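You operate a simulated robot arm through the tools that you are given. There is no shell and no other tool. Be economical: measure what you need, move in short steps, check, and stop when the job is done.

You run a simulated two-armed robot. Do the job below in one go: nothing can be reset, and whatever is moved stays where it is left.

## Task
Take the test flat and put it on the top of the tool cart. Take the green tag from the top of the inspection bench and put it on the grey spacer. Press the magnifier air key three times. Take the orange filter from the top of the big table and put it on top of the vacuum lifter. Take the pot that says "epoxy" from the top of the desk and leave it on the stock card there. Open the stock drawer, take the orange pattern block and leave it in the inside of the stock drawer and shut the drawer again. Pull the upper drawer of the cleaning bench open. Do these in any order. Set down upright: green tag.
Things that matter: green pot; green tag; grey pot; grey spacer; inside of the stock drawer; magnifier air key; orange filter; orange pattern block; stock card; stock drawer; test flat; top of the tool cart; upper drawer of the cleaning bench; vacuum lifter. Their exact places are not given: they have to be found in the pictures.

The check looks at the end state, three seconds after you hand in, the way a careful person would. Anything else that was tipped, shoved, dropped, spilled or broken makes it a failure.

## Robot
Two 7-joint arms with two-finger parallel grippers on one trunk, on a base that drives. Base frame: it is fixed to the floor where the robot stands at the start and does not move with it; the origin is under the middle of the robot, x ahead of it, y to its left, z up; the surface under the hand at the start is at about z = 800. Lengths are in mm, angles in rad, forces in N, time in s.
The left shoulder is at the start at [62, 199, 1054], the right one opposite. With the tool pointing down near the work surface each hand reaches from about 300 to 720 mm from the robot's upright axis, wherever it stands, measured 20 degrees to its own side. Places, roughly: green pot, grey pot [-6000, -1500, 750]; green tag [250, 750, 750]; grey spacer [500, -3000, 750]; inside of the stock drawer [-2600, -4800, 500]; magnifier air key [300, 900, 800]; orange filter [-5750, 750, 750]; orange pattern block [-6500, -3000, 1000]; stock card [-6000, -1000, 750]; stock drawer [-2600, -4700, 500]; test flat [500, -250, 750]; top of the tool cart [-1000, -2200, 900]; upper drawer of the cleaning bench [-7800, -1700, 700]; vacuum lifter (8x8x9 cm) [-6000, 900, 800]. Payload 1.57 kg a hand.
Tool frame (each hand has its own): the origin (TCP) lies between the finger pads and is the grasp point; the fingertips stand 30 mm ahead of it; z points along the fingers, y is the line along which they close. The gripper opens to 110 mm. The fingers are 24 mm wide and 12 mm thick; the gripper's body (48 by 112 mm) begins 78 mm behind the TCP.
Orientation is told as [roll, pitch, yaw] about the base's x, y, z axes, in that order, counted from this pose: with the fingers straight down and closing along the base's y, the tool's x points along the base's -x, its y along +y and its z along -z.

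## Interface
- The arms move only by the tool drive_tool. It takes "left_moves", "right_moves" or both (then of equal length, played together; a hand with none holds still); each is a list of rows, each an object (a shift or turn left out is 0, a gripper value left out holds the last) with "rotation": the turn, a rotation vector about the tool's x, y, z in rad, a list of three; "dp": the shift along the tool's x, y, z in mm, a list of three; "grip": the opening, from 0 (shut) to 1 (fully open). In form: [{"rotation": [wx, wy, wz], "dp": [dx, dy, dz], "grip": grip}, ...]. A call has 1 to 8 rows; each row is the pose to reach, as a shift and turn from the pose commanded when the call began, along the tool's axes at that moment. A row lasts 0.2 s, in which the tool goes at most 50 mm and 0.15 rad; a call with a longer step from one row to the next is refused whole, and so is a gripper value outside its range. Where a pose cannot be reached the arm comes as near as it can. A force on the tool above 40 N (or 10 N above the force at the start of the call, whichever is more), or a blocked arm, ends the call early, and 0.2 s more pass. The fingers move at their own pace (about 72 mm/s each) and stop on an object; they squeeze with about 22 N. The grip force told is the motor's: it shows also when the fingers shut on nothing. Time passes only in rows, and 0.2 s behind the last, so rows that repeat a pose let the fingers close. The reply holds the time, the measured pose of the TCP, the force on the tool along the base axes, the opening and the grip force, in the units named above and with some noise, with the torque about the TCP (base axes, N m) and any sound that the robot's microphone picked up, and new pictures: "pictures" is both (left out), scene, wrist or none (wrist: the cameras of the hands that moved).
- Cameras (640 x 400 px; columns grow to the right, rows downward): "scene" is now at [93.9, 27.5, 1626.2]; the picture's right is [0.38, -0.93, 0.00], its down [-0.80, -0.33, -0.50] and it looks along [0.46, 0.19, -0.87] (base axes); focal length 282 px, centre (320, 200). "left" rides on the left gripper at [70, -16, -142] in its tool frame; the picture's right is [0.23, 0.97, 0.00], its down [-0.86, 0.20, -0.48] and it looks along [-0.47, 0.11, 0.88] (tool axes); focal length 222 px, centre (320, 200). "right" rides on the right gripper at [70, 16, -141] in its tool frame; the picture's right is [-0.23, 0.97, 0.00], its down [-0.86, -0.20, -0.48] and it looks along [-0.47, -0.11, 0.88] (tool axes); focal length 222 px, centre (320, 200).
- lift_body(by): slides the trunk up (or, below 0, down) by that many mm; the arms and the scene camera ride with it, the base frame stays. It gives what a move gives, with no picture.
- steer(legs): drives the robot by 1 to 6 legs, each [ahead, left, turn to the left] in mm, mm and rad, along the robot's own axes; the way and the turn of a leg run together, so that a leg with both is an arc; at most 1500 mm and 3.142 rad a leg. The arms and the cameras ride along, it lands a little off, and it stops where it bumps. It gives what a move gives, and a new picture of the scene camera.
- turn_head(pan, tilt): turns the head with the scene camera to pan (to the left, within 1.501 rad either way) and tilt (down, from -0.506 to 1.204), counted from straight ahead of the robot. It gives what a move gives, and a new picture of the scene camera.
- probe_pixels(camera, pixels): for up to 12 pixels [column, row] of the newest picture of that camera ("zoom" is the newest enlarged one), the place [x, y, z] in the base frame of the surface seen there, good to about 2 mm. It takes no simulated time.
- close_up(camera, box): a new picture of the part [left, top, right, bottom] of that camera's present view, enlarged. It takes no simulated time.
- job_done(): hands the job in; it is judged then, once.

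Work in short steps. Measure before you move; look again where a grasp or a placing could have gone wrong, and mend it. You have 138 turns and 260 pictures in all, those below and enlarged ones among them. Open the grippers and draw the arms clear of the work before you hand the job in, unless the task says otherwise; then end with one line.

The tools are called after "Call:" as a command line: name --argument value ..., lists and objects as JSON in quotes. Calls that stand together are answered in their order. drive_tool: Moves the arms, as the interface text tells. Its arguments: {"type":"object","properties":{"left_moves":{"type":"array","items":{"type":"object","properties":{"rotation":{"type":"array","items":{"type":"number"}},"dp":{"type":"array","items":{"type":"number"}},"grip":{"type":"number"}}}},"right_moves":{"type":"array","items":{"type":"object","properties":{"rotation":{"type":"array","items":{"type":"number"}},"dp":{"type":"array","items":{"type":"number"}},"grip":{"type":"number"}}}},"pictures":{"type":"string","enum":["both","scene","wrist","none"]}},"required":[]} The other tools are called the same way: lift_body (by) slides the trunk up or down; steer (legs) drives the base; turn_head (pan, tilt) turns the head that bears the scene camera; probe_pixels (camera, pixels) gives the place of the surface under pixels of a picture; close_up (camera, box) takes an enlarged picture of a part of a camera's view; job_done () hands the job in.

At the start:

```text
clock: 0.0
left_ee_pos: [406.7, 477.0, 1122.4]
left_tcp_rot: [-0.001, 0.0, 0.001]
left_force: [-1.3, 0.2, -0.1]
left_ft_torque: [-0.01, 0.02, 0.0]
left_opening: 110.0
left_gripper_force: 0.1
right_ee_pos: [311.5, 36.7, 1151.2]
right_tcp_rot: [-0.001, 0.0, 0.0]
right_force: [0.1, 0.6, 0.0]
right_ft_torque: [-0.01, 0.03, 0.02]
right_opening: 109.9
right_gripper_force: 0.1
trunk travel left (down, up): [-650.0, 340.0]
robot x, y, heading: [-0.7, 0.5, 0.001]
head pan, tilt: [0.386, 1.049]
```

scene: 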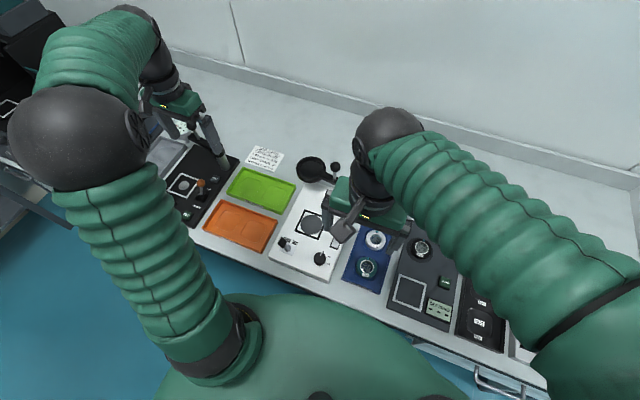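
right: 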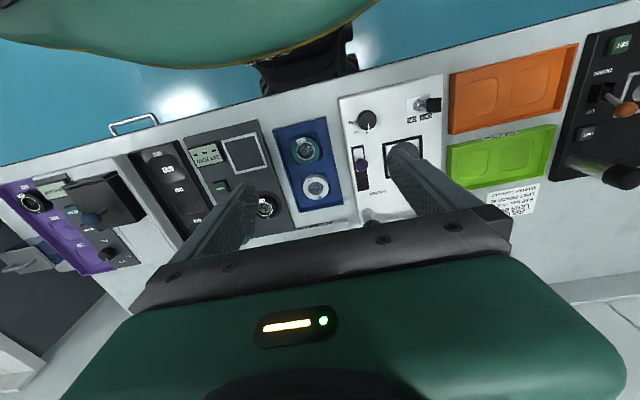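
left: 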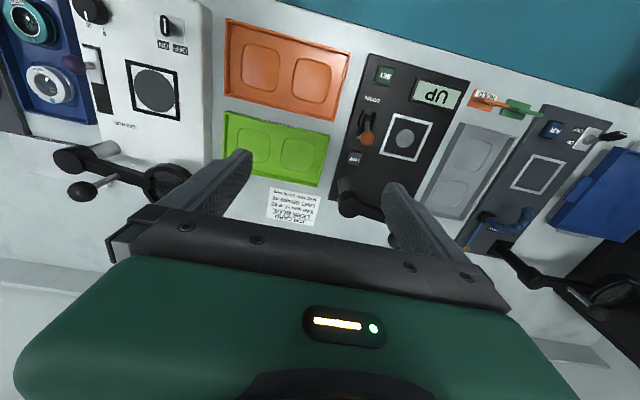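

The left wrist view shows an orange and a green tag near (505,103) and an "AIR" key at (552,128). I'll take enlarged looks at those and at the test flat area.

Call:
close_up --camera "left" --box '[420, 60, 640, 200]'

Call:
close_up --camera "right" --box '[0, 100, 360, 300]'

Call:
probe_pixels --camera "left" --pixels '[[488, 100], [518, 108], [552, 129], [530, 175], [470, 165]]'

Call:
probe_pixels --camera "right" --pixels '[[30, 200], [300, 150], [317, 187], [265, 205], [92, 218], [245, 152]]'

```text
2.86 times, centred on (530, 130) of left
```

zoom: 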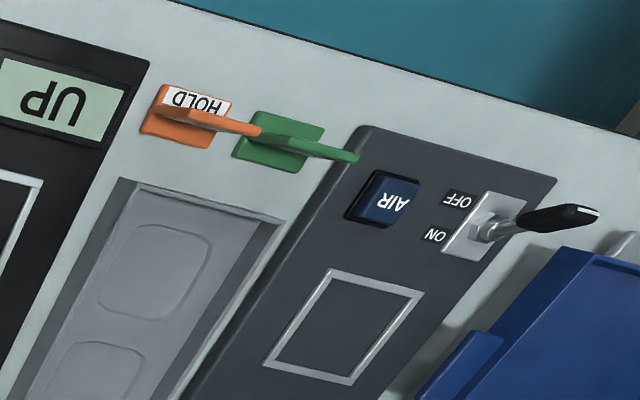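

```text
1.78 times, centred on (180, 200) of right
```

zoom: 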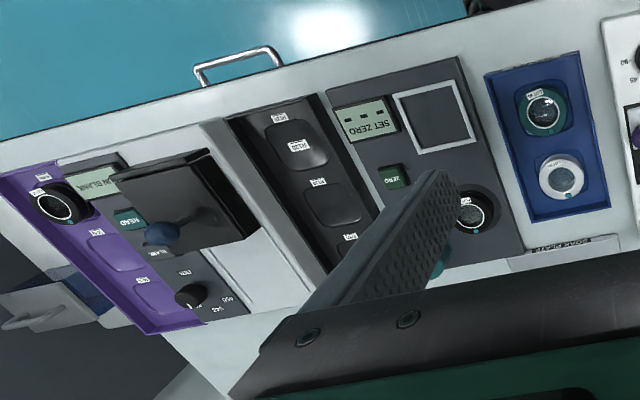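

```text
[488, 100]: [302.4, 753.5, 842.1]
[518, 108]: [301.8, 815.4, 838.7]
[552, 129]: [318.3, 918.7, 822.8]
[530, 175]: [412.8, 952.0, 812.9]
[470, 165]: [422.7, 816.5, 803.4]
```

```text
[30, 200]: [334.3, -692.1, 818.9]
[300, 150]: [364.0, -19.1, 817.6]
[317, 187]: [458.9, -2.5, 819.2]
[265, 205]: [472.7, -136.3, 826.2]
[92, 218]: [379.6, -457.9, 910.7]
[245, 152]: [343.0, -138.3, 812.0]
```

The AIR key is at about (318,919,823) and the tags near (302,800): out of reach from here, so I slide the base 450 mm left and look again.

Call:
steer --legs '[[0, 450, 0]]'

Call:
close_up --camera "left" --box '[0, 0, 640, 400]'

```text
clock: 2.7
left_ee_pos: [408.0, 916.9, 1128.7]
left_tcp_rot: [0.007, 0.001, -0.002]
left_force: [0.2, 0.2, 0.9]
left_ft_torque: [0.04, 0.04, -0.04]
left_opening: 109.8
left_gripper_force: 0.1
right_ee_pos: [309.2, 475.1, 1151.9]
right_tcp_rot: [0.006, 0.0, 0.0]
right_force: [0.8, 0.4, 0.4]
right_ft_torque: [0.01, 0.02, -0.02]
right_opening: 110.1
right_gripper_force: 0.2
trunk travel left (down, up): [-650.0, 340.0]
robot x, y, heading: [-2.1, 447.7, 0.001]
head pan, tilt: [0.386, 1.049]
```

scene: 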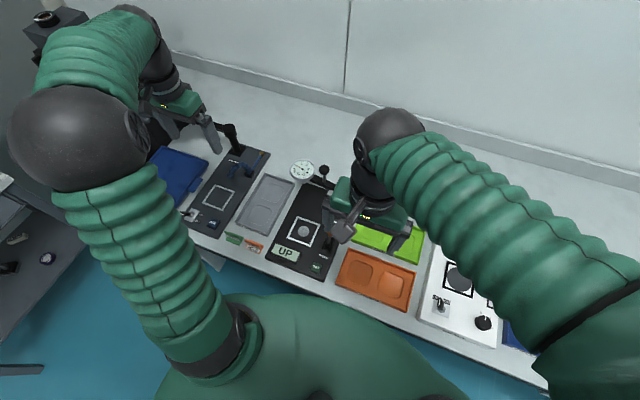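

```text
1.00 times, centred on (320, 200) of left (not enlarged: the box is as wide or as high as the picture)
```

zoom: 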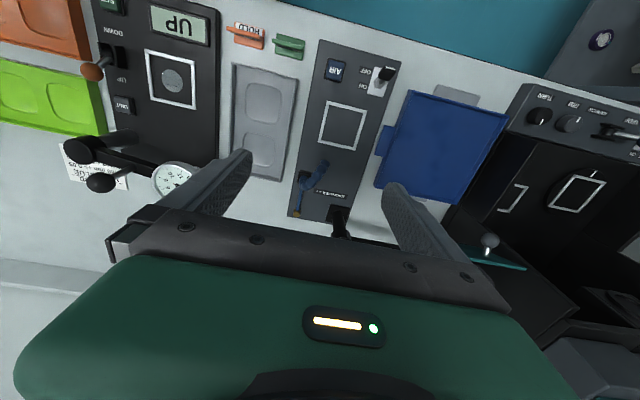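

I enlarge the AIR device and its printed name, and measure the key and the tags.

Call:
close_up --camera "left" --box '[210, 10, 410, 135]'

Call:
probe_pixels --camera "zoom" --pixels '[[120, 95], [250, 110], [220, 130], [280, 135], [235, 150], [300, 120], [400, 195], [375, 180], [440, 215], [500, 250], [570, 210], [300, 150]]'

Call:
close_up --camera "left" --box '[280, 140, 400, 215]'

```text
3.20 times, centred on (310, 72) of left
```

zoom: 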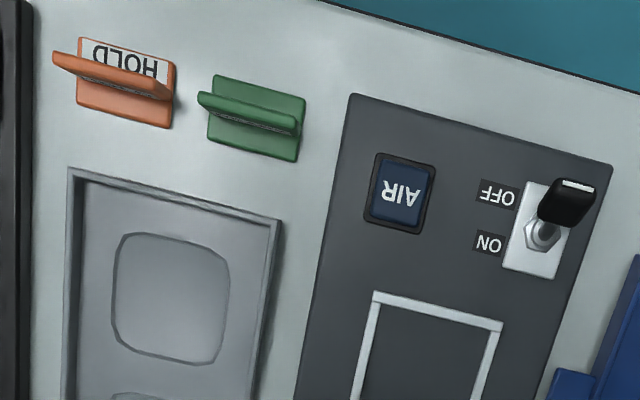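

```text
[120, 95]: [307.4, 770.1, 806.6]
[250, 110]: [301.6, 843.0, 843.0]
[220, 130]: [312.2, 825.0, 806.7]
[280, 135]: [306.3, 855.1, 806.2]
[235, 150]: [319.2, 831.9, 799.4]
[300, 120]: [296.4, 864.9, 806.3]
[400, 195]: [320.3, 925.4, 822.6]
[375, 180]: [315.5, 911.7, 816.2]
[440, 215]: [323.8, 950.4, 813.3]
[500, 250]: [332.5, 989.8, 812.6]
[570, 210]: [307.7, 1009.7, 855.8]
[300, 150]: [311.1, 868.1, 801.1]
```

```text
5.33 times, centred on (340, 178) of left
```

zoom: 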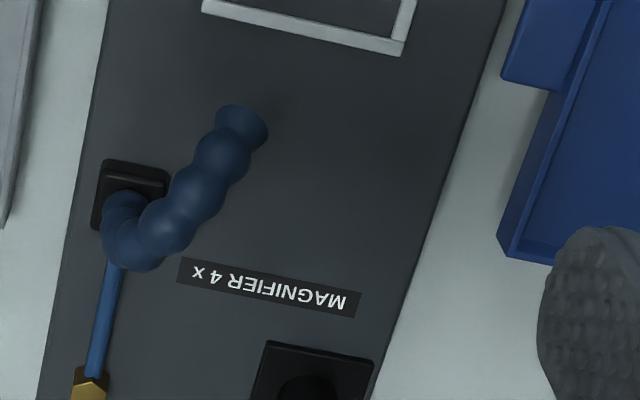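

It is the magnifier (label "MAGNIFIER 4 x"); AIR key top is at (320,925,823). I shut the left fingers and go above the key.

Call:
drive_tool --left_moves '[{"dp": [44, 4, 0], "grip": 0}, {"dp": [88, 8, 10]}, {"dp": [88, 8, 58]}, {"dp": [88, 8, 106]}, {"dp": [88, 8, 154]}, {"dp": [88, 8, 202]}, {"dp": [88, 8, 240]}, {"dp": [88, 8, 250]}]' --pictures "wrist"

```text
clock: 4.5
left_ee_pos: [319.5, 932.2, 872.4]
left_tcp_rot: [0.001, 0.001, -0.004]
left_force: [-0.5, 0.2, 0.9]
left_ft_torque: [0.01, 0.0, 0.02]
left_opening: 0.0
left_gripper_force: 21.4
right_ee_pos: [309.4, 483.2, 1151.2]
right_tcp_rot: [-0.002, 0.0, 0.0]
right_force: [-0.4, 0.4, 1.2]
right_ft_torque: [-0.02, 0.01, 0.02]
right_opening: 110.1
right_gripper_force: 0.1
trunk travel left (down, up): [-650.0, 340.0]
robot x, y, heading: [2.9, 445.9, -0.006]
head pan, tilt: [0.386, 1.049]
```

left: 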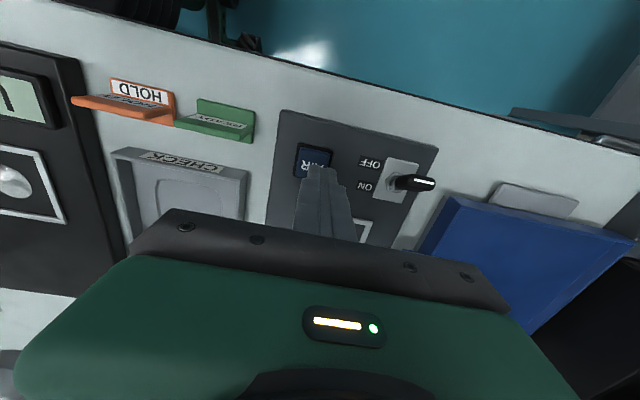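

The shut fingertips show at (320,170) just over the key at (313,158). I measure the key again.

Call:
probe_pixels --camera "left" --pixels '[[304, 160], [313, 150], [325, 158], [302, 172], [318, 172], [296, 160], [334, 158]]'

Call:
close_up --camera "left" --box '[250, 100, 410, 200]'

```text
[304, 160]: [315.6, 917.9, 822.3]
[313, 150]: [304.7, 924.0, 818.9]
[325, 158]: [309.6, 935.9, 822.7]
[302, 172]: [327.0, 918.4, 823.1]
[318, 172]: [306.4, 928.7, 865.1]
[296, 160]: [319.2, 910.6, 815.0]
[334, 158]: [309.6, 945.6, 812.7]
```

```text
4.00 times, centred on (330, 150) of left
```

zoom: 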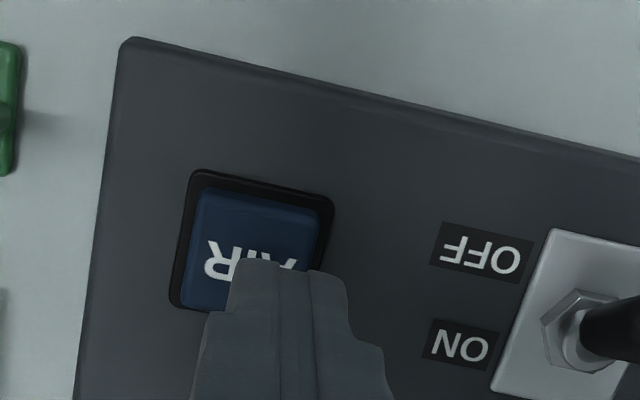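

Key centre is about (319,927,822.6), tips are 20 mm above it. I shift 4 mm and make the first press gently.

Call:
drive_tool --left_moves '[{"dp": [0, -4, 14]}, {"dp": [0, -4, 21]}, {"dp": [0, -4, 25]}, {"dp": [0, -4, 25]}, {"dp": [0, -4, 12]}, {"dp": [0, -4, 12]}]' --pictures "none"

```text
clock: 5.9
left_ee_pos: [320.3, 928.3, 863.9]
left_tcp_rot: [-0.001, -0.001, -0.003]
left_force: [-0.5, -0.1, 0.4]
left_ft_torque: [0.02, 0.02, -0.01]
left_opening: 0.0
left_gripper_force: 21.2
right_ee_pos: [310.0, 482.8, 1150.8]
right_tcp_rot: [0.001, 0.0, -0.002]
right_force: [0.0, -0.4, 0.6]
right_ft_torque: [-0.01, 0.03, -0.01]
right_opening: 109.9
right_gripper_force: 0.0
trunk travel left (down, up): [-650.0, 340.0]
robot x, y, heading: [0.8, 451.0, -0.006]
head pan, tilt: [0.386, 1.049]
heard: click
```

One click heard: press one. TCP is at 863.9 now; I press again by the same depth (13 mm down) and back.

Call:
drive_tool --left_moves '[{"dp": [0, 0, 9]}, {"dp": [0, 0, 13]}, {"dp": [0, 0, 13]}, {"dp": [0, 0, 0]}, {"dp": [0, 0, 0]}]' --pictures "none"

Call:
drive_tool --left_moves '[{"dp": [0, 0, 9]}, {"dp": [0, 0, 13]}, {"dp": [0, 0, 13]}, {"dp": [0, 0, 0]}, {"dp": [0, 0, 0]}, {"dp": [0, 0, -45]}]' --pictures "wrist"

```text
clock: 7.1
left_ee_pos: [319.0, 927.9, 862.6]
left_tcp_rot: [-0.001, -0.001, -0.002]
left_force: [0.1, -0.2, 0.0]
left_ft_torque: [-0.02, 0.05, 0.02]
left_opening: 0.3
left_gripper_force: 21.9
right_ee_pos: [310.3, 483.3, 1150.6]
right_tcp_rot: [0.001, -0.001, -0.002]
right_force: [-0.5, -0.5, 0.3]
right_ft_torque: [0.02, 0.02, -0.01]
right_opening: 109.9
right_gripper_force: 0.1
trunk travel left (down, up): [-650.0, 340.0]
robot x, y, heading: [-0.1, 450.3, -0.002]
head pan, tilt: [0.386, 1.049]
heard: click
```

```text
clock: 8.5
left_ee_pos: [319.0, 926.9, 906.6]
left_tcp_rot: [0.002, -0.002, -0.001]
left_force: [-0.2, -0.1, -0.1]
left_ft_torque: [0.01, -0.01, -0.02]
left_opening: 0.0
left_gripper_force: 21.6
right_ee_pos: [308.2, 481.4, 1150.5]
right_tcp_rot: [-0.001, -0.002, -0.001]
right_force: [-0.5, -0.3, -0.3]
right_ft_torque: [0.01, 0.03, -0.02]
right_opening: 110.2
right_gripper_force: 0.0
trunk travel left (down, up): [-650.0, 340.0]
robot x, y, heading: [-0.6, 444.1, -0.003]
head pan, tilt: [0.386, 1.049]
heard: click
```

left: 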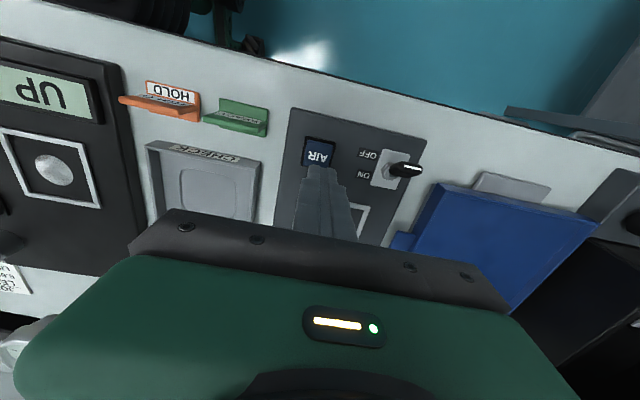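

Three clicks: the key is done. Now the green tag; I enlarge it and measure the fin.

Call:
close_up --camera "left" --box '[110, 60, 290, 172]'

Call:
probe_pixels --camera "zoom" --pixels '[[345, 205], [440, 230], [540, 245], [390, 150], [460, 165], [535, 185], [440, 205], [335, 215], [550, 255], [440, 250], [310, 160], [300, 190]]'

```text
3.56 times, centred on (200, 116) of left
```

zoom: 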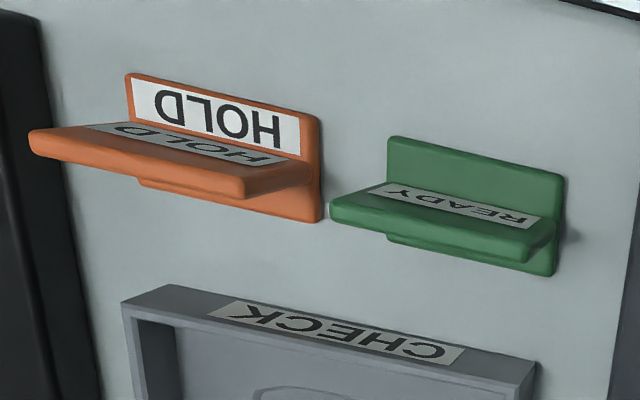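

```text
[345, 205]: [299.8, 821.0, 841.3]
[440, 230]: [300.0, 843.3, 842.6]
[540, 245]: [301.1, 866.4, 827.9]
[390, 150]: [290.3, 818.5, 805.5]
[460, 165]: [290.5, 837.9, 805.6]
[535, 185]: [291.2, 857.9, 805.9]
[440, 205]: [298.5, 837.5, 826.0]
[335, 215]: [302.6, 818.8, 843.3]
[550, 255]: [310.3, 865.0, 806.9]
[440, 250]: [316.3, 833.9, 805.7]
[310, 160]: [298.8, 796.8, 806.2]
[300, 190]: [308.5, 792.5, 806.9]
```

The green READY tag's fin is at x≈301, y 819–866, top z 843. I raise the hand, turn it so the fingers close along x, and go over the fin.

Call:
drive_tool --left_moves '[{"dp": [0, 0, -45], "grip": 0.0}, {"dp": [9, -40, -60], "rotation": [0, 0, -0.15], "grip": 0.6}, {"dp": [18, -85, -60], "rotation": [0, 0, -0.3]}, {"dp": [18, -85, -60], "rotation": [0, 0, -0.45]}, {"dp": [18, -85, -60], "rotation": [0, 0, -0.6]}, {"dp": [18, -85, -60], "rotation": [0, 0, -0.75]}, {"dp": [18, -85, -60], "rotation": [0, 0, -0.9]}, {"dp": [18, -85, -60], "rotation": [0, 0, -1.05]}]' --pictures "none"

Call:
drive_tool --left_moves '[{"rotation": [0, 0, -0.15]}, {"rotation": [0, 0, -0.3]}, {"rotation": [0, 0, -0.45]}, {"rotation": [0, 0, -0.52]}]' --pictures "wrist"

```text
clock: 10.3
left_ee_pos: [301.6, 842.5, 967.8]
left_tcp_rot: [0.001, 0.001, 1.05]
left_force: [-0.7, -0.7, 0.4]
left_ft_torque: [0.02, 0.02, 0.0]
left_opening: 66.0
left_gripper_force: 0.1
right_ee_pos: [309.8, 482.7, 1151.2]
right_tcp_rot: [-0.001, -0.001, 0.0]
right_force: [0.0, -0.6, 0.1]
right_ft_torque: [0.02, 0.0, 0.0]
right_opening: 109.8
right_gripper_force: 0.0
trunk travel left (down, up): [-650.0, 340.0]
robot x, y, heading: [2.8, 448.2, -0.001]
head pan, tilt: [0.386, 1.049]
```

```text
clock: 11.3
left_ee_pos: [302.7, 843.9, 967.5]
left_tcp_rot: [-0.001, -0.001, 1.567]
left_force: [0.3, 0.9, -1.7]
left_ft_torque: [-0.01, -0.02, -0.01]
left_opening: 66.0
left_gripper_force: 0.1
right_ee_pos: [310.1, 482.5, 1150.5]
right_tcp_rot: [-0.001, -0.001, -0.002]
right_force: [0.5, -0.8, 0.2]
right_ft_torque: [-0.03, 0.0, 0.01]
right_opening: 110.0
right_gripper_force: 0.0
trunk travel left (down, up): [-650.0, 340.0]
robot x, y, heading: [1.8, 447.3, -0.002]
head pan, tilt: [0.386, 1.049]
```

left: 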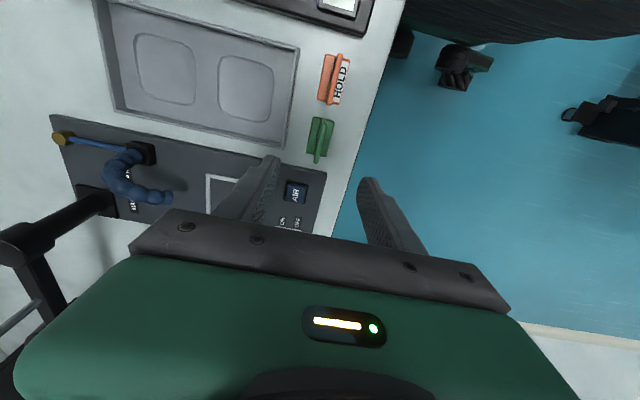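

Hand is over the fin with yaw 1.57. I descend to z≈846 (tips ~10 mm over the plate) and look.

Call:
drive_tool --left_moves '[{"dp": [0, 0, 45]}, {"dp": [0, 0, 90]}, {"dp": [0, 0, 120]}, {"dp": [0, 0, 120]}]' --pictures "wrist"

```text
clock: 12.3
left_ee_pos: [300.4, 842.6, 848.8]
left_tcp_rot: [0.0, -0.002, 1.568]
left_force: [-0.5, -0.4, -0.1]
left_ft_torque: [0.04, 0.01, -0.01]
left_opening: 65.7
left_gripper_force: 0.0
right_ee_pos: [310.2, 481.6, 1151.6]
right_tcp_rot: [0.0, 0.0, -0.003]
right_force: [-0.5, 0.0, 0.0]
right_ft_torque: [0.0, 0.0, -0.01]
right_opening: 109.8
right_gripper_force: 0.0
trunk travel left (down, up): [-650.0, 340.0]
robot x, y, heading: [-1.4, 450.8, 0.001]
head pan, tilt: [0.386, 1.049]
```

left: 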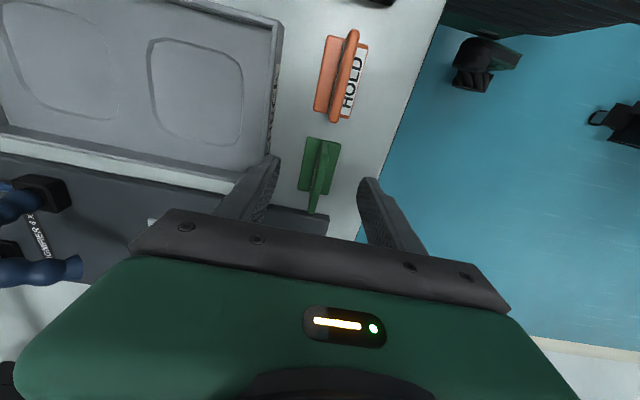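

The green fin stands between the fingers. I go 5 mm lower and close.

Call:
drive_tool --left_moves '[{"dp": [0, 0, 5], "grip": 0.6}, {"dp": [0, 0, 5], "grip": 0}, {"dp": [0, 0, 5]}, {"dp": [0, 0, 5]}, {"dp": [0, 0, -30]}, {"dp": [0, 0, -75]}, {"dp": [0, 0, -120]}]' --pictures "wrist"

```text
clock: 13.9
left_ee_pos: [301.1, 840.5, 969.9]
left_tcp_rot: [0.0, 0.0, 1.568]
left_force: [0.1, 0.0, -0.1]
left_ft_torque: [-0.01, -0.01, -0.02]
left_opening: 4.9
left_gripper_force: 22.2
right_ee_pos: [308.5, 481.0, 1151.3]
right_tcp_rot: [0.0, 0.001, -0.002]
right_force: [0.1, -0.4, -0.4]
right_ft_torque: [0.01, 0.0, -0.03]
right_opening: 109.8
right_gripper_force: 0.1
trunk travel left (down, up): [-650.0, 340.0]
robot x, y, heading: [3.2, 451.2, 0.0]
head pan, tilt: [0.386, 1.049]
```

left: 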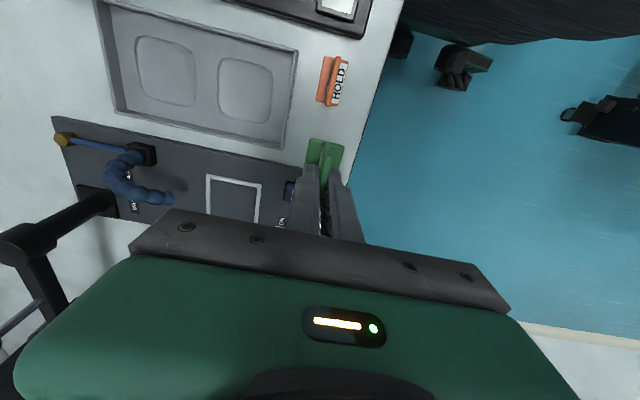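

The tag is held (opening 4.9 mm). I raise the left hand and drive right 650 mm to the test flat, looking with the right hand.

Call:
drive_tool --left_moves '[{"dp": [0, 0, -45]}, {"dp": [0, 0, -90]}, {"dp": [0, 0, -135]}, {"dp": [0, 0, -160]}]' --pictures "none"

Call:
steer --legs '[[0, -700, 0]]'

Call:
close_up --camera "right" --box '[60, 40, 460, 290]'

```text
clock: 14.9
left_ee_pos: [300.8, 843.2, 1128.5]
left_tcp_rot: [-0.001, 0.0, 1.567]
left_force: [-0.7, 0.9, -0.2]
left_ft_torque: [0.01, 0.01, 0.01]
left_opening: 4.3
left_gripper_force: 21.9
right_ee_pos: [308.9, 482.7, 1151.0]
right_tcp_rot: [-0.001, 0.0, -0.001]
right_force: [-0.7, 0.0, 0.0]
right_ft_torque: [0.01, 0.03, 0.0]
right_opening: 110.1
right_gripper_force: 0.1
trunk travel left (down, up): [-650.0, 340.0]
robot x, y, heading: [-1.6, 452.5, -0.004]
head pan, tilt: [0.386, 1.049]
```

```text
clock: 18.8
left_ee_pos: [300.9, 149.8, 1125.3]
left_tcp_rot: [0.0, 0.0, 1.579]
left_force: [0.2, 0.9, 0.1]
left_ft_torque: [-0.01, -0.03, 0.0]
left_opening: 4.9
left_gripper_force: 21.8
right_ee_pos: [311.4, -211.2, 1151.6]
right_tcp_rot: [-0.003, 0.002, 0.011]
right_force: [-0.5, -0.4, 0.5]
right_ft_torque: [-0.01, -0.02, -0.01]
right_opening: 110.2
right_gripper_force: 0.0
trunk travel left (down, up): [-650.0, 340.0]
robot x, y, heading: [4.5, -255.0, 0.012]
head pan, tilt: [0.386, 1.049]
```

scene: 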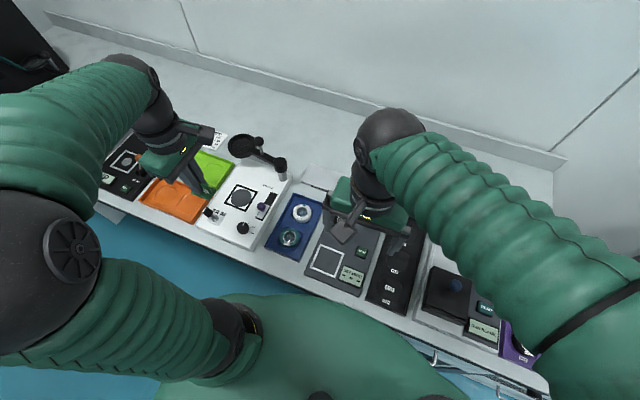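

```text
1.60 times, centred on (260, 165) of right
```

zoom: 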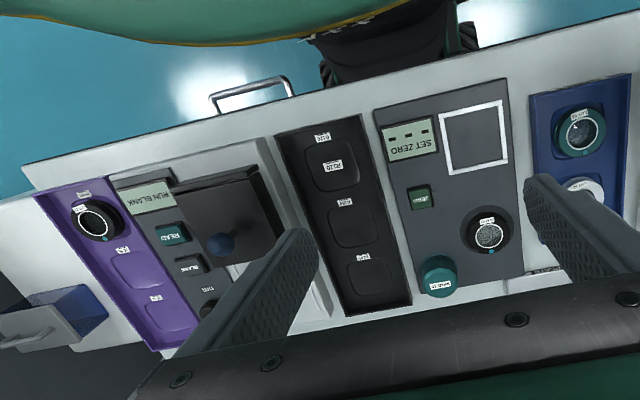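

Several round pieces are here; I read their labels in enlarged views.

Call:
close_up --camera "right" --box '[300, 140, 400, 232]'

Call:
close_up --camera "right" --box '[390, 85, 470, 170]'

Call:
close_up --camera "right" --box '[85, 150, 185, 245]'

```text
4.35 times, centred on (350, 186) of right
```

zoom: 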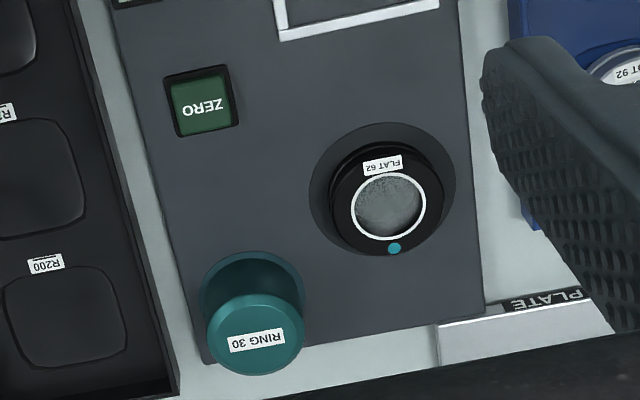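

```text
4.71 times, centred on (430, 128) of right
```

zoom: 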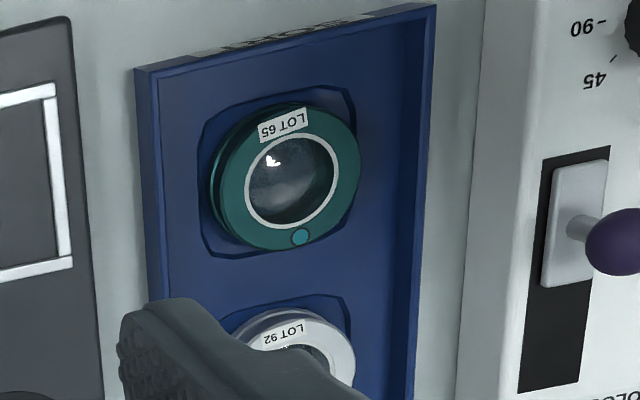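

```text
4.21 times, centred on (135, 198) of right
```

zoom: 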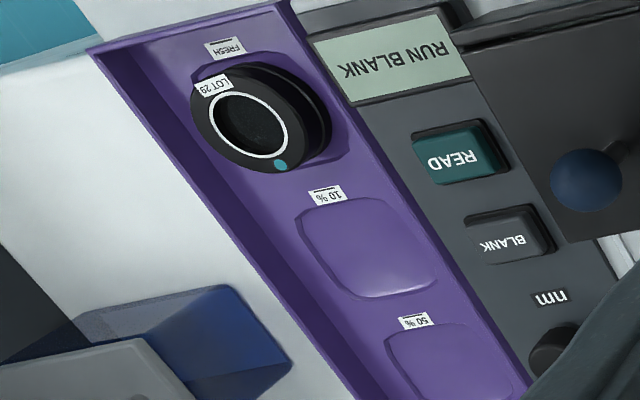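

FLAT 62 on the spherometer is the test flat, at about (366,186). I probe its rim and surroundings.

Call:
close_up --camera "right" --box '[335, 155, 415, 205]'

Call:
probe_pixels --camera "zoom" --pixels '[[200, 200], [200, 330], [280, 270], [110, 270], [180, 150], [75, 200], [340, 200], [240, 360], [290, 200], [100, 210], [200, 120], [240, 400]]'

```text
8.00 times, centred on (375, 180) of right
```

zoom: 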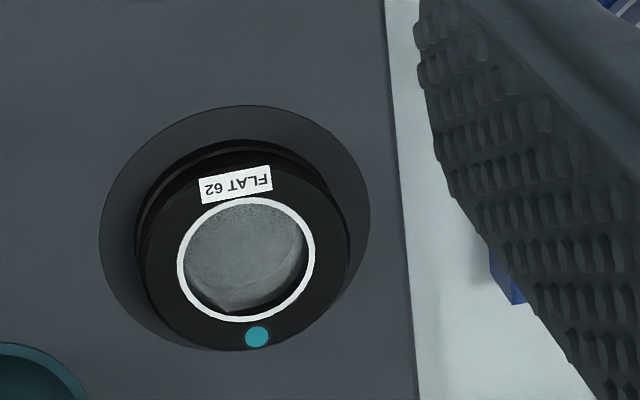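

```text
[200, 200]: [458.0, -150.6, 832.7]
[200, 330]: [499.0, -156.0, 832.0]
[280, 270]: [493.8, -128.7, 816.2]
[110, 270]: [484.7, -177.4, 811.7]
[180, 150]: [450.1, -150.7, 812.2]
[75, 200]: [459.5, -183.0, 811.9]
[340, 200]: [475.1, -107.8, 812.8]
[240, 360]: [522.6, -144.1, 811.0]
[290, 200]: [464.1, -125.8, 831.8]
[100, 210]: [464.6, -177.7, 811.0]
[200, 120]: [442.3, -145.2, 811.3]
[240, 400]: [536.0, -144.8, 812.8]
```

I probe the disc's outer rim for its centre and size.

Call:
probe_pixels --camera "zoom" --pixels '[[155, 250], [338, 250], [230, 178], [250, 343], [247, 260], [165, 200], [320, 200], [170, 310], [325, 300], [145, 235]]'

```text
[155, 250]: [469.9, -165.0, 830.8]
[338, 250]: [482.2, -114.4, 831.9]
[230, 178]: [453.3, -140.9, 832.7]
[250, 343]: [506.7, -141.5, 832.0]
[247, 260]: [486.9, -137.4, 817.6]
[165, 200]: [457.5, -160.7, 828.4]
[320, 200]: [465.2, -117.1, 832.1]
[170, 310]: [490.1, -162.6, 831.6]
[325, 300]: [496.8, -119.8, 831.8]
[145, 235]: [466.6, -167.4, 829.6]
```

Call:
probe_pixels --camera "right" --pixels '[[335, 210], [324, 212], [346, 212], [335, 220], [335, 202], [335, 200]]'

Call:
probe_pixels --camera "scene" --pixels '[[390, 250], [360, 250], [400, 225]]'

```text
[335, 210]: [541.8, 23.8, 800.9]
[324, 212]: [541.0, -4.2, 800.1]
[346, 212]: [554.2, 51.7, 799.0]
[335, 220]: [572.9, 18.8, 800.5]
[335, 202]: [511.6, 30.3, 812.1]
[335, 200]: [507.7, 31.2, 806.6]
```

```text
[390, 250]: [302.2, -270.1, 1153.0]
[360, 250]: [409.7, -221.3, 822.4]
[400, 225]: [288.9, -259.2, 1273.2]
```

The "right" probe used an old picture; I take a fresh enlarged view around the ring knob and probe that.

Call:
close_up --camera "right" --box '[300, 150, 400, 225]'

Call:
probe_pixels --camera "zoom" --pixels '[[210, 330], [250, 360], [160, 390], [255, 280], [180, 310], [300, 350]]'

```text
5.33 times, centred on (350, 188) of right
```

zoom: 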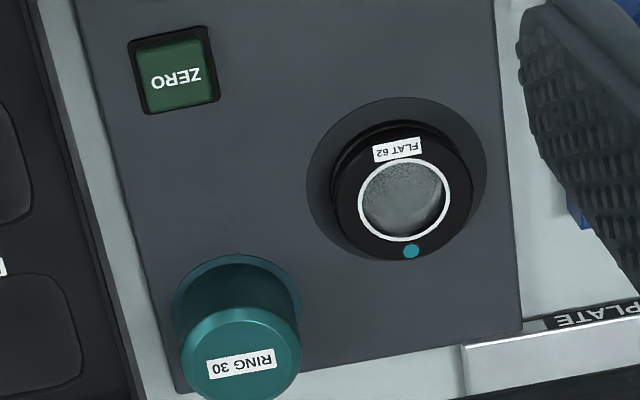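

```text
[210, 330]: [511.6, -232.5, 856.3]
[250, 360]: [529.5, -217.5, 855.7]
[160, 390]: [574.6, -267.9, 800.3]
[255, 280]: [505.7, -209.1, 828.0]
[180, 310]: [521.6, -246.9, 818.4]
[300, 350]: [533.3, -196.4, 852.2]
```

The ring stands clear (centre ~(523,-220), top 856). I move the right hand over the flat at (480,-140) and partway down.

Call:
drive_tool --right_moves '[{"dp": [-42, 17, 0], "grip": 0.75}, {"dp": [-84, 35, 0]}, {"dp": [-126, 53, 0]}, {"dp": [-168, 70, 0]}, {"dp": [-168, 70, 50]}, {"dp": [-168, 70, 100]}, {"dp": [-168, 70, 150]}, {"dp": [-168, 70, 200]}]' --pictures "none"

Call:
drive_tool --right_moves '[{"dp": [0, 0, 0]}, {"dp": [0, 0, 45]}, {"dp": [0, 0, 60]}, {"dp": [0, 0, 60]}]' --pictures "wrist"

```text
clock: 20.6
left_ee_pos: [301.5, 145.7, 1128.6]
left_tcp_rot: [0.001, 0.0, 1.581]
left_force: [-0.4, 1.1, -0.1]
left_ft_torque: [-0.01, -0.01, 0.02]
left_opening: 4.5
left_gripper_force: 22.0
right_ee_pos: [489.8, -147.3, 960.1]
right_tcp_rot: [0.007, -0.009, -0.006]
right_force: [0.8, -0.7, -0.7]
right_ft_torque: [0.0, 0.0, -0.02]
right_opening: 82.2
right_gripper_force: 0.0
trunk travel left (down, up): [-650.0, 340.0]
robot x, y, heading: [6.4, -252.4, 0.01]
head pan, tilt: [0.386, 1.049]
```

```text
clock: 21.6
left_ee_pos: [299.6, 145.4, 1128.0]
left_tcp_rot: [-0.002, -0.002, 1.58]
left_force: [-0.3, 0.8, -0.7]
left_ft_torque: [0.0, 0.03, 0.01]
left_opening: 4.5
left_gripper_force: 22.5
right_ee_pos: [490.2, -151.2, 900.6]
right_tcp_rot: [0.008, -0.013, -0.015]
right_force: [-0.7, 0.4, 0.3]
right_ft_torque: [0.0, -0.02, 0.02]
right_opening: 82.3
right_gripper_force: 0.1
trunk travel left (down, up): [-650.0, 340.0]
robot x, y, heading: [3.3, -250.8, 0.014]
head pan, tilt: [0.386, 1.049]
```

right: 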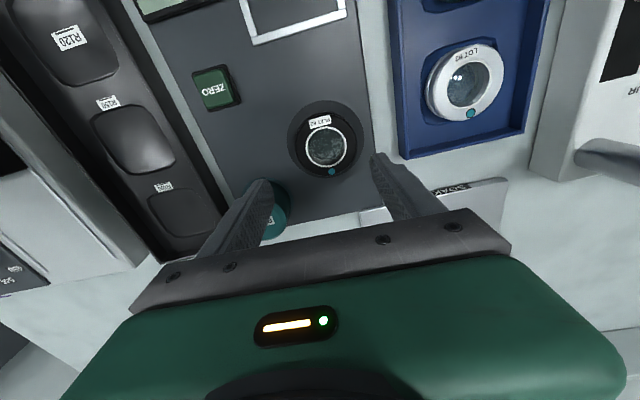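

The reading drifted 10 mm off, as this is across the robot's middle. I raise the hand and shift the base 250 mm left so that the flat lies on the right hand's own side.

Call:
drive_tool --right_moves '[{"dp": [0, 0, -50]}, {"dp": [0, -40, -100]}, {"dp": [0, -80, -130]}, {"dp": [0, -120, -130]}, {"dp": [0, -160, -130]}, {"dp": [0, -200, -130]}, {"dp": [0, -240, -130]}]' --pictures "none"

Call:
steer --legs '[[0, 250, 0]]'

Call:
close_up --camera "right" --box '[220, 60, 460, 210]'

```text
refused: row 2 steps farther than a row can; nothing moved
```

```text
clock: 23.4
left_ee_pos: [297.8, 383.5, 1130.4]
left_tcp_rot: [-0.002, -0.011, 1.578]
left_force: [0.4, 0.2, 0.0]
left_ft_torque: [-0.01, 0.01, 0.0]
left_opening: 4.5
left_gripper_force: 21.9
right_ee_pos: [485.9, 87.0, 893.5]
right_tcp_rot: [0.009, -0.001, -0.014]
right_force: [0.8, -0.1, 0.8]
right_ft_torque: [0.06, 0.0, 0.0]
right_opening: 82.5
right_gripper_force: 0.0
trunk travel left (down, up): [-650.0, 340.0]
robot x, y, heading: [-1.5, -7.1, 0.011]
head pan, tilt: [0.386, 1.049]
```

scene: 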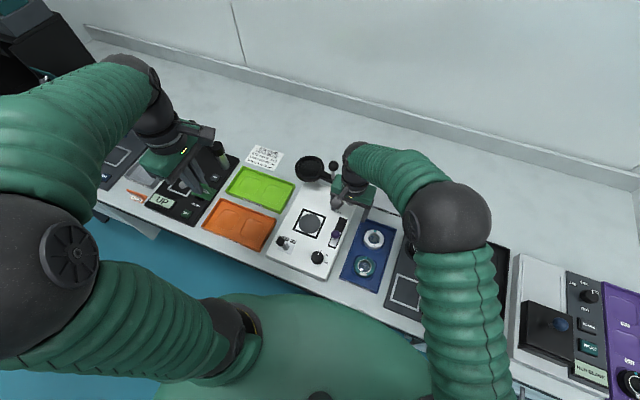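

```text
2.67 times, centred on (340, 135) of right
```

zoom: 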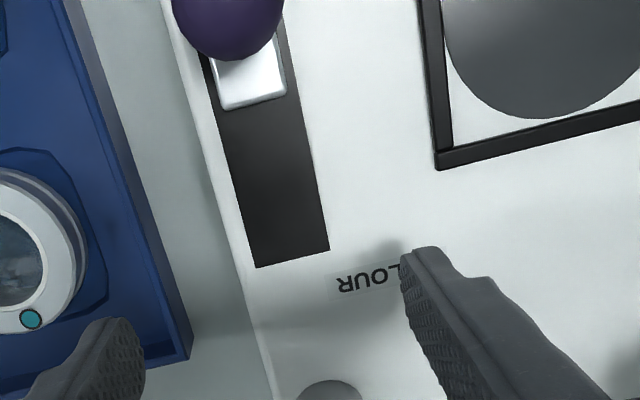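

The lift was refused (step too long) but the drive happened; forces are nil and nothing was touched as far as I see. Now I raise the hand straight up and move it back over the flat.

Call:
drive_tool --right_moves '[{"dp": [0, 0, -48]}, {"dp": [0, 0, -95]}, {"dp": [0, -45, -110]}, {"dp": [0, -92, -110]}, {"dp": [0, -139, -110]}, {"dp": [0, -186, -110]}, {"dp": [5, -228, -110]}, {"dp": [5, -228, -110]}]' --pictures "both"

```text
clock: 25.2
left_ee_pos: [298.1, 389.4, 1127.3]
left_tcp_rot: [-0.002, -0.002, 1.578]
left_force: [0.4, 0.6, -0.2]
left_ft_torque: [0.0, 0.01, -0.02]
left_opening: 4.6
left_gripper_force: 21.8
right_ee_pos: [476.8, -137.4, 1001.9]
right_tcp_rot: [0.003, -0.002, -0.015]
right_force: [0.6, -0.9, 0.1]
right_ft_torque: [0.01, -0.01, 0.0]
right_opening: 82.3
right_gripper_force: 0.1
trunk travel left (down, up): [-650.0, 340.0]
robot x, y, heading: [1.2, -7.0, 0.01]
head pan, tilt: [0.386, 1.049]
```

scene: 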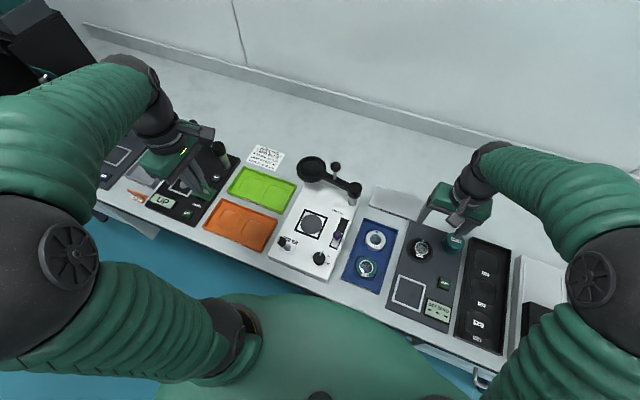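
right: 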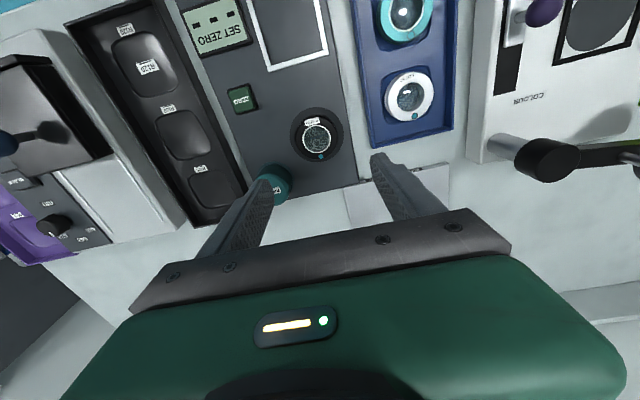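

The hand is at (477,-137). I re-measure the flat in this new picture.

Call:
close_up --camera "right" --box '[278, 110, 358, 160]'

Call:
probe_pixels --camera "zoom" --pixels '[[320, 110], [335, 370], [210, 220], [440, 220], [240, 150], [410, 150], [240, 330], [430, 320]]'

```text
8.00 times, centred on (318, 135) of right
```

zoom: 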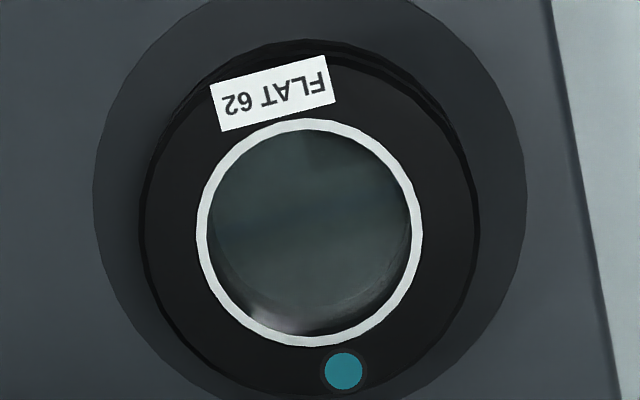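

```text
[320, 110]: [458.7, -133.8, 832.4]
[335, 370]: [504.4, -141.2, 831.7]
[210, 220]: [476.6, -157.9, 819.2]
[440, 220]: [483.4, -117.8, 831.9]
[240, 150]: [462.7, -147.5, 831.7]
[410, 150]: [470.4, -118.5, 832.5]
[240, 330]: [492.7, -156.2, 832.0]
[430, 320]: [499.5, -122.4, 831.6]
```

Centre about (480,-140). I descend to TCP z≈846 and close on the flat.

Call:
drive_tool --right_moves '[{"dp": [-3, -2, 45]}, {"dp": [-3, -2, 90]}, {"dp": [-3, -2, 135]}, {"dp": [-3, -2, 153]}, {"dp": [-3, -2, 153]}]' --pictures "wrist"

```text
clock: 26.4
left_ee_pos: [296.1, 392.0, 1128.6]
left_tcp_rot: [-0.002, -0.002, 1.575]
left_force: [-0.1, 0.8, 0.4]
left_ft_torque: [0.02, 0.0, 0.01]
left_opening: 4.4
left_gripper_force: 21.8
right_ee_pos: [481.1, -136.4, 849.6]
right_tcp_rot: [0.003, -0.004, -0.012]
right_force: [0.2, 0.0, -0.2]
right_ft_torque: [-0.02, -0.03, 0.01]
right_opening: 82.5
right_gripper_force: 0.1
trunk travel left (down, up): [-650.0, 340.0]
robot x, y, heading: [1.4, -2.5, 0.007]
head pan, tilt: [0.386, 1.049]
```

right: 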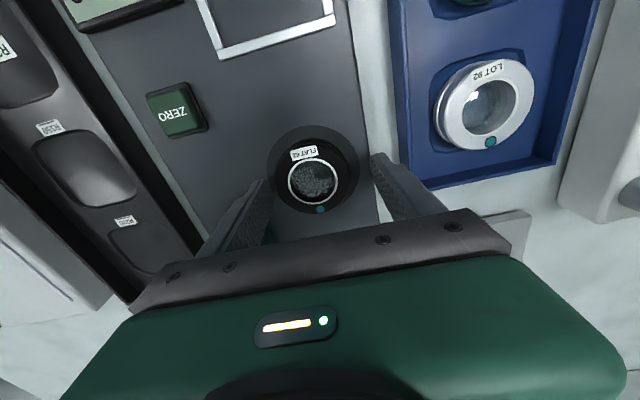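

The flat is between the fingers. I go down 4 mm, close and lift.

Call:
drive_tool --right_moves '[{"dp": [0, -2, 4], "grip": 0.75}, {"dp": [0, -2, 4], "grip": 0}, {"dp": [0, -2, 4]}, {"dp": [0, -2, 4]}, {"dp": [0, -2, -40]}, {"dp": [0, -2, -85]}, {"dp": [0, -2, -130]}]' --pictures "wrist"

```text
clock: 28.0
left_ee_pos: [297.3, 391.8, 1127.7]
left_tcp_rot: [-0.003, -0.002, 1.578]
left_force: [-0.5, 0.4, -0.5]
left_ft_torque: [0.01, 0.01, 0.0]
left_opening: 4.7
left_gripper_force: 23.5
right_ee_pos: [480.0, -139.1, 979.2]
right_tcp_rot: [0.004, -0.002, -0.015]
right_force: [0.3, -0.4, -1.1]
right_ft_torque: [-0.05, 0.0, 0.01]
right_opening: 59.1
right_gripper_force: 21.8
trunk travel left (down, up): [-650.0, 340.0]
robot x, y, heading: [-2.5, -3.1, 0.014]
head pan, tilt: [0.386, 1.049]
```

right: 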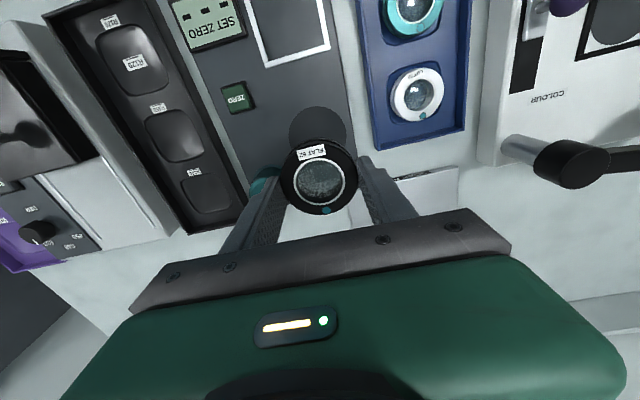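

The flat is held (59 mm). I raise and draw in the right hand, then look to the right for the way.

Call:
drive_tool --right_moves '[{"dp": [0, 0, -48]}, {"dp": [0, 0, -96]}, {"dp": [0, 0, -140]}, {"dp": [45, -15, -140]}, {"dp": [90, -30, -140]}, {"dp": [130, -45, -140]}]' --pictures "none"

Call:
turn_head --pan -1.4 --tilt 0.35

```text
clock: 29.4
left_ee_pos: [295.8, 390.6, 1128.0]
left_tcp_rot: [-0.003, -0.002, 1.577]
left_force: [-0.7, -0.1, -1.2]
left_ft_torque: [-0.02, 0.01, -0.05]
left_opening: 4.6
left_gripper_force: 22.5
right_ee_pos: [344.4, -184.2, 1121.2]
right_tcp_rot: [0.003, -0.004, -0.014]
right_force: [0.2, -0.6, -0.8]
right_ft_torque: [-0.02, -0.03, 0.0]
right_opening: 58.5
right_gripper_force: 22.0
trunk travel left (down, up): [-650.0, 340.0]
robot x, y, heading: [2.0, -3.6, 0.019]
head pan, tilt: [0.386, 1.049]
```

```text
clock: 31.2
left_ee_pos: [296.9, 391.4, 1128.5]
left_tcp_rot: [-0.002, -0.002, 1.579]
left_force: [0.0, -0.3, -0.3]
left_ft_torque: [0.0, 0.0, 0.01]
left_opening: 4.8
left_gripper_force: 21.8
right_ee_pos: [346.3, -182.2, 1120.6]
right_tcp_rot: [0.004, -0.005, -0.014]
right_force: [0.5, 0.0, -0.1]
right_ft_torque: [-0.01, 0.01, -0.03]
right_opening: 58.7
right_gripper_force: 21.4
trunk travel left (down, up): [-650.0, 340.0]
robot x, y, heading: [0.5, -2.0, 0.015]
head pan, tilt: [-1.4, 0.351]
```

scene: 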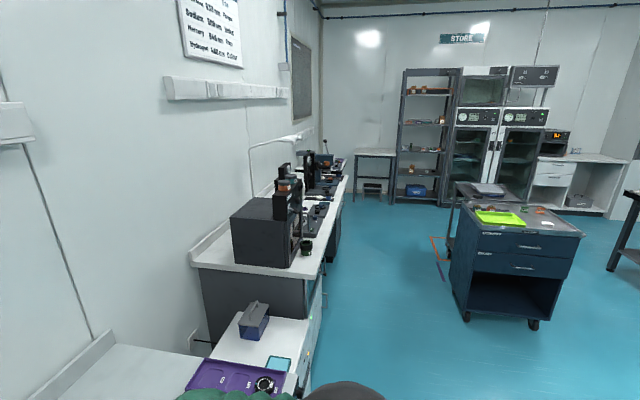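

The tool cart is at (515,250) with things on it, the stock drawers at (555,170). I take enlarged views and probe distances.

Call:
close_up --camera "scene" --box '[430, 120, 640, 330]'

Call:
probe_pixels --camera "scene" --pixels '[[470, 300], [535, 320], [570, 240], [460, 200], [320, 290], [345, 195], [555, 180], [500, 212], [330, 170], [435, 265]]'

```text
1.90 times, centred on (535, 225) of scene
```

zoom: 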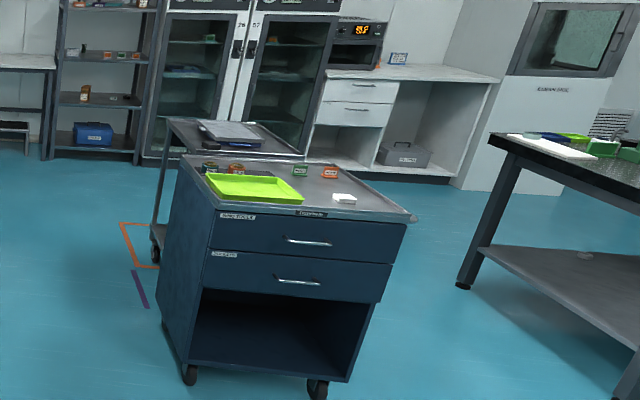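

```text
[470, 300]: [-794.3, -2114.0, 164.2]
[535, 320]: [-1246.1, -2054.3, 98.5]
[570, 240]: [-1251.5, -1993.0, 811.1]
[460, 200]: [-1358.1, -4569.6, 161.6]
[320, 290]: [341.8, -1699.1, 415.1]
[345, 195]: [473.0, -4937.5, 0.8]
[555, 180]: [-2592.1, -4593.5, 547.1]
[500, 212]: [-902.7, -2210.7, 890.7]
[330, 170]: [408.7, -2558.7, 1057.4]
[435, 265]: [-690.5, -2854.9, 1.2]
```

The aisle between bench (front x≈250) and cart (x −780) is about 1 m. I back 300 mm and go sideways right past the tall devices to y≈-2900, then look at the bench.

Call:
steer --legs '[[-300, 0, -0.015], [0, -1450, 0], [0, -1450, 0]]'

Call:
turn_head --pan 0.0 --tilt 0.75

```text
clock: 46.6
left_ee_pos: [66.4, -2459.1, 1126.5]
left_tcp_rot: [-0.002, 0.0, 1.603]
left_force: [-0.3, 0.4, -0.2]
left_ft_torque: [-0.02, 0.02, 0.02]
left_opening: 4.9
left_gripper_force: 21.5
right_ee_pos: [130.6, -3032.6, 1121.5]
right_tcp_rot: [0.003, -0.005, 0.013]
right_force: [-0.3, 0.0, -1.1]
right_ft_torque: [-0.01, -0.02, 0.0]
right_opening: 58.4
right_gripper_force: 22.2
trunk travel left (down, up): [-650.0, 340.0]
robot x, y, heading: [-221.1, -2864.6, 0.037]
head pan, tilt: [-1.4, 0.351]
```

scene: 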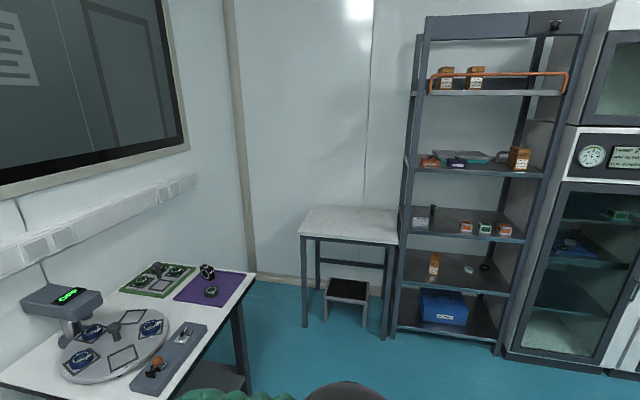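

```text
clock: 48.2
left_ee_pos: [65.6, -2461.2, 1127.5]
left_tcp_rot: [-0.002, -0.001, 1.605]
left_force: [-0.9, 0.0, -0.1]
left_ft_torque: [-0.01, -0.02, -0.03]
left_opening: 4.7
left_gripper_force: 21.8
right_ee_pos: [129.5, -3033.5, 1120.7]
right_tcp_rot: [0.003, -0.004, 0.013]
right_force: [-0.5, -1.0, -1.1]
right_ft_torque: [-0.06, 0.06, 0.01]
right_opening: 58.6
right_gripper_force: 21.6
trunk travel left (down, up): [-650.0, 340.0]
robot x, y, heading: [-220.9, -2862.0, 0.038]
head pan, tilt: [0.0, 0.75]
```

scene: 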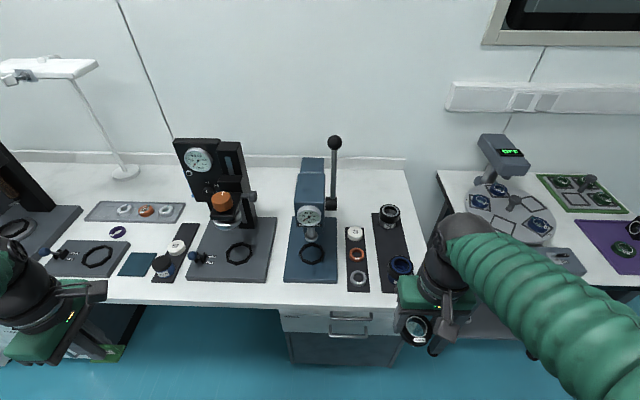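

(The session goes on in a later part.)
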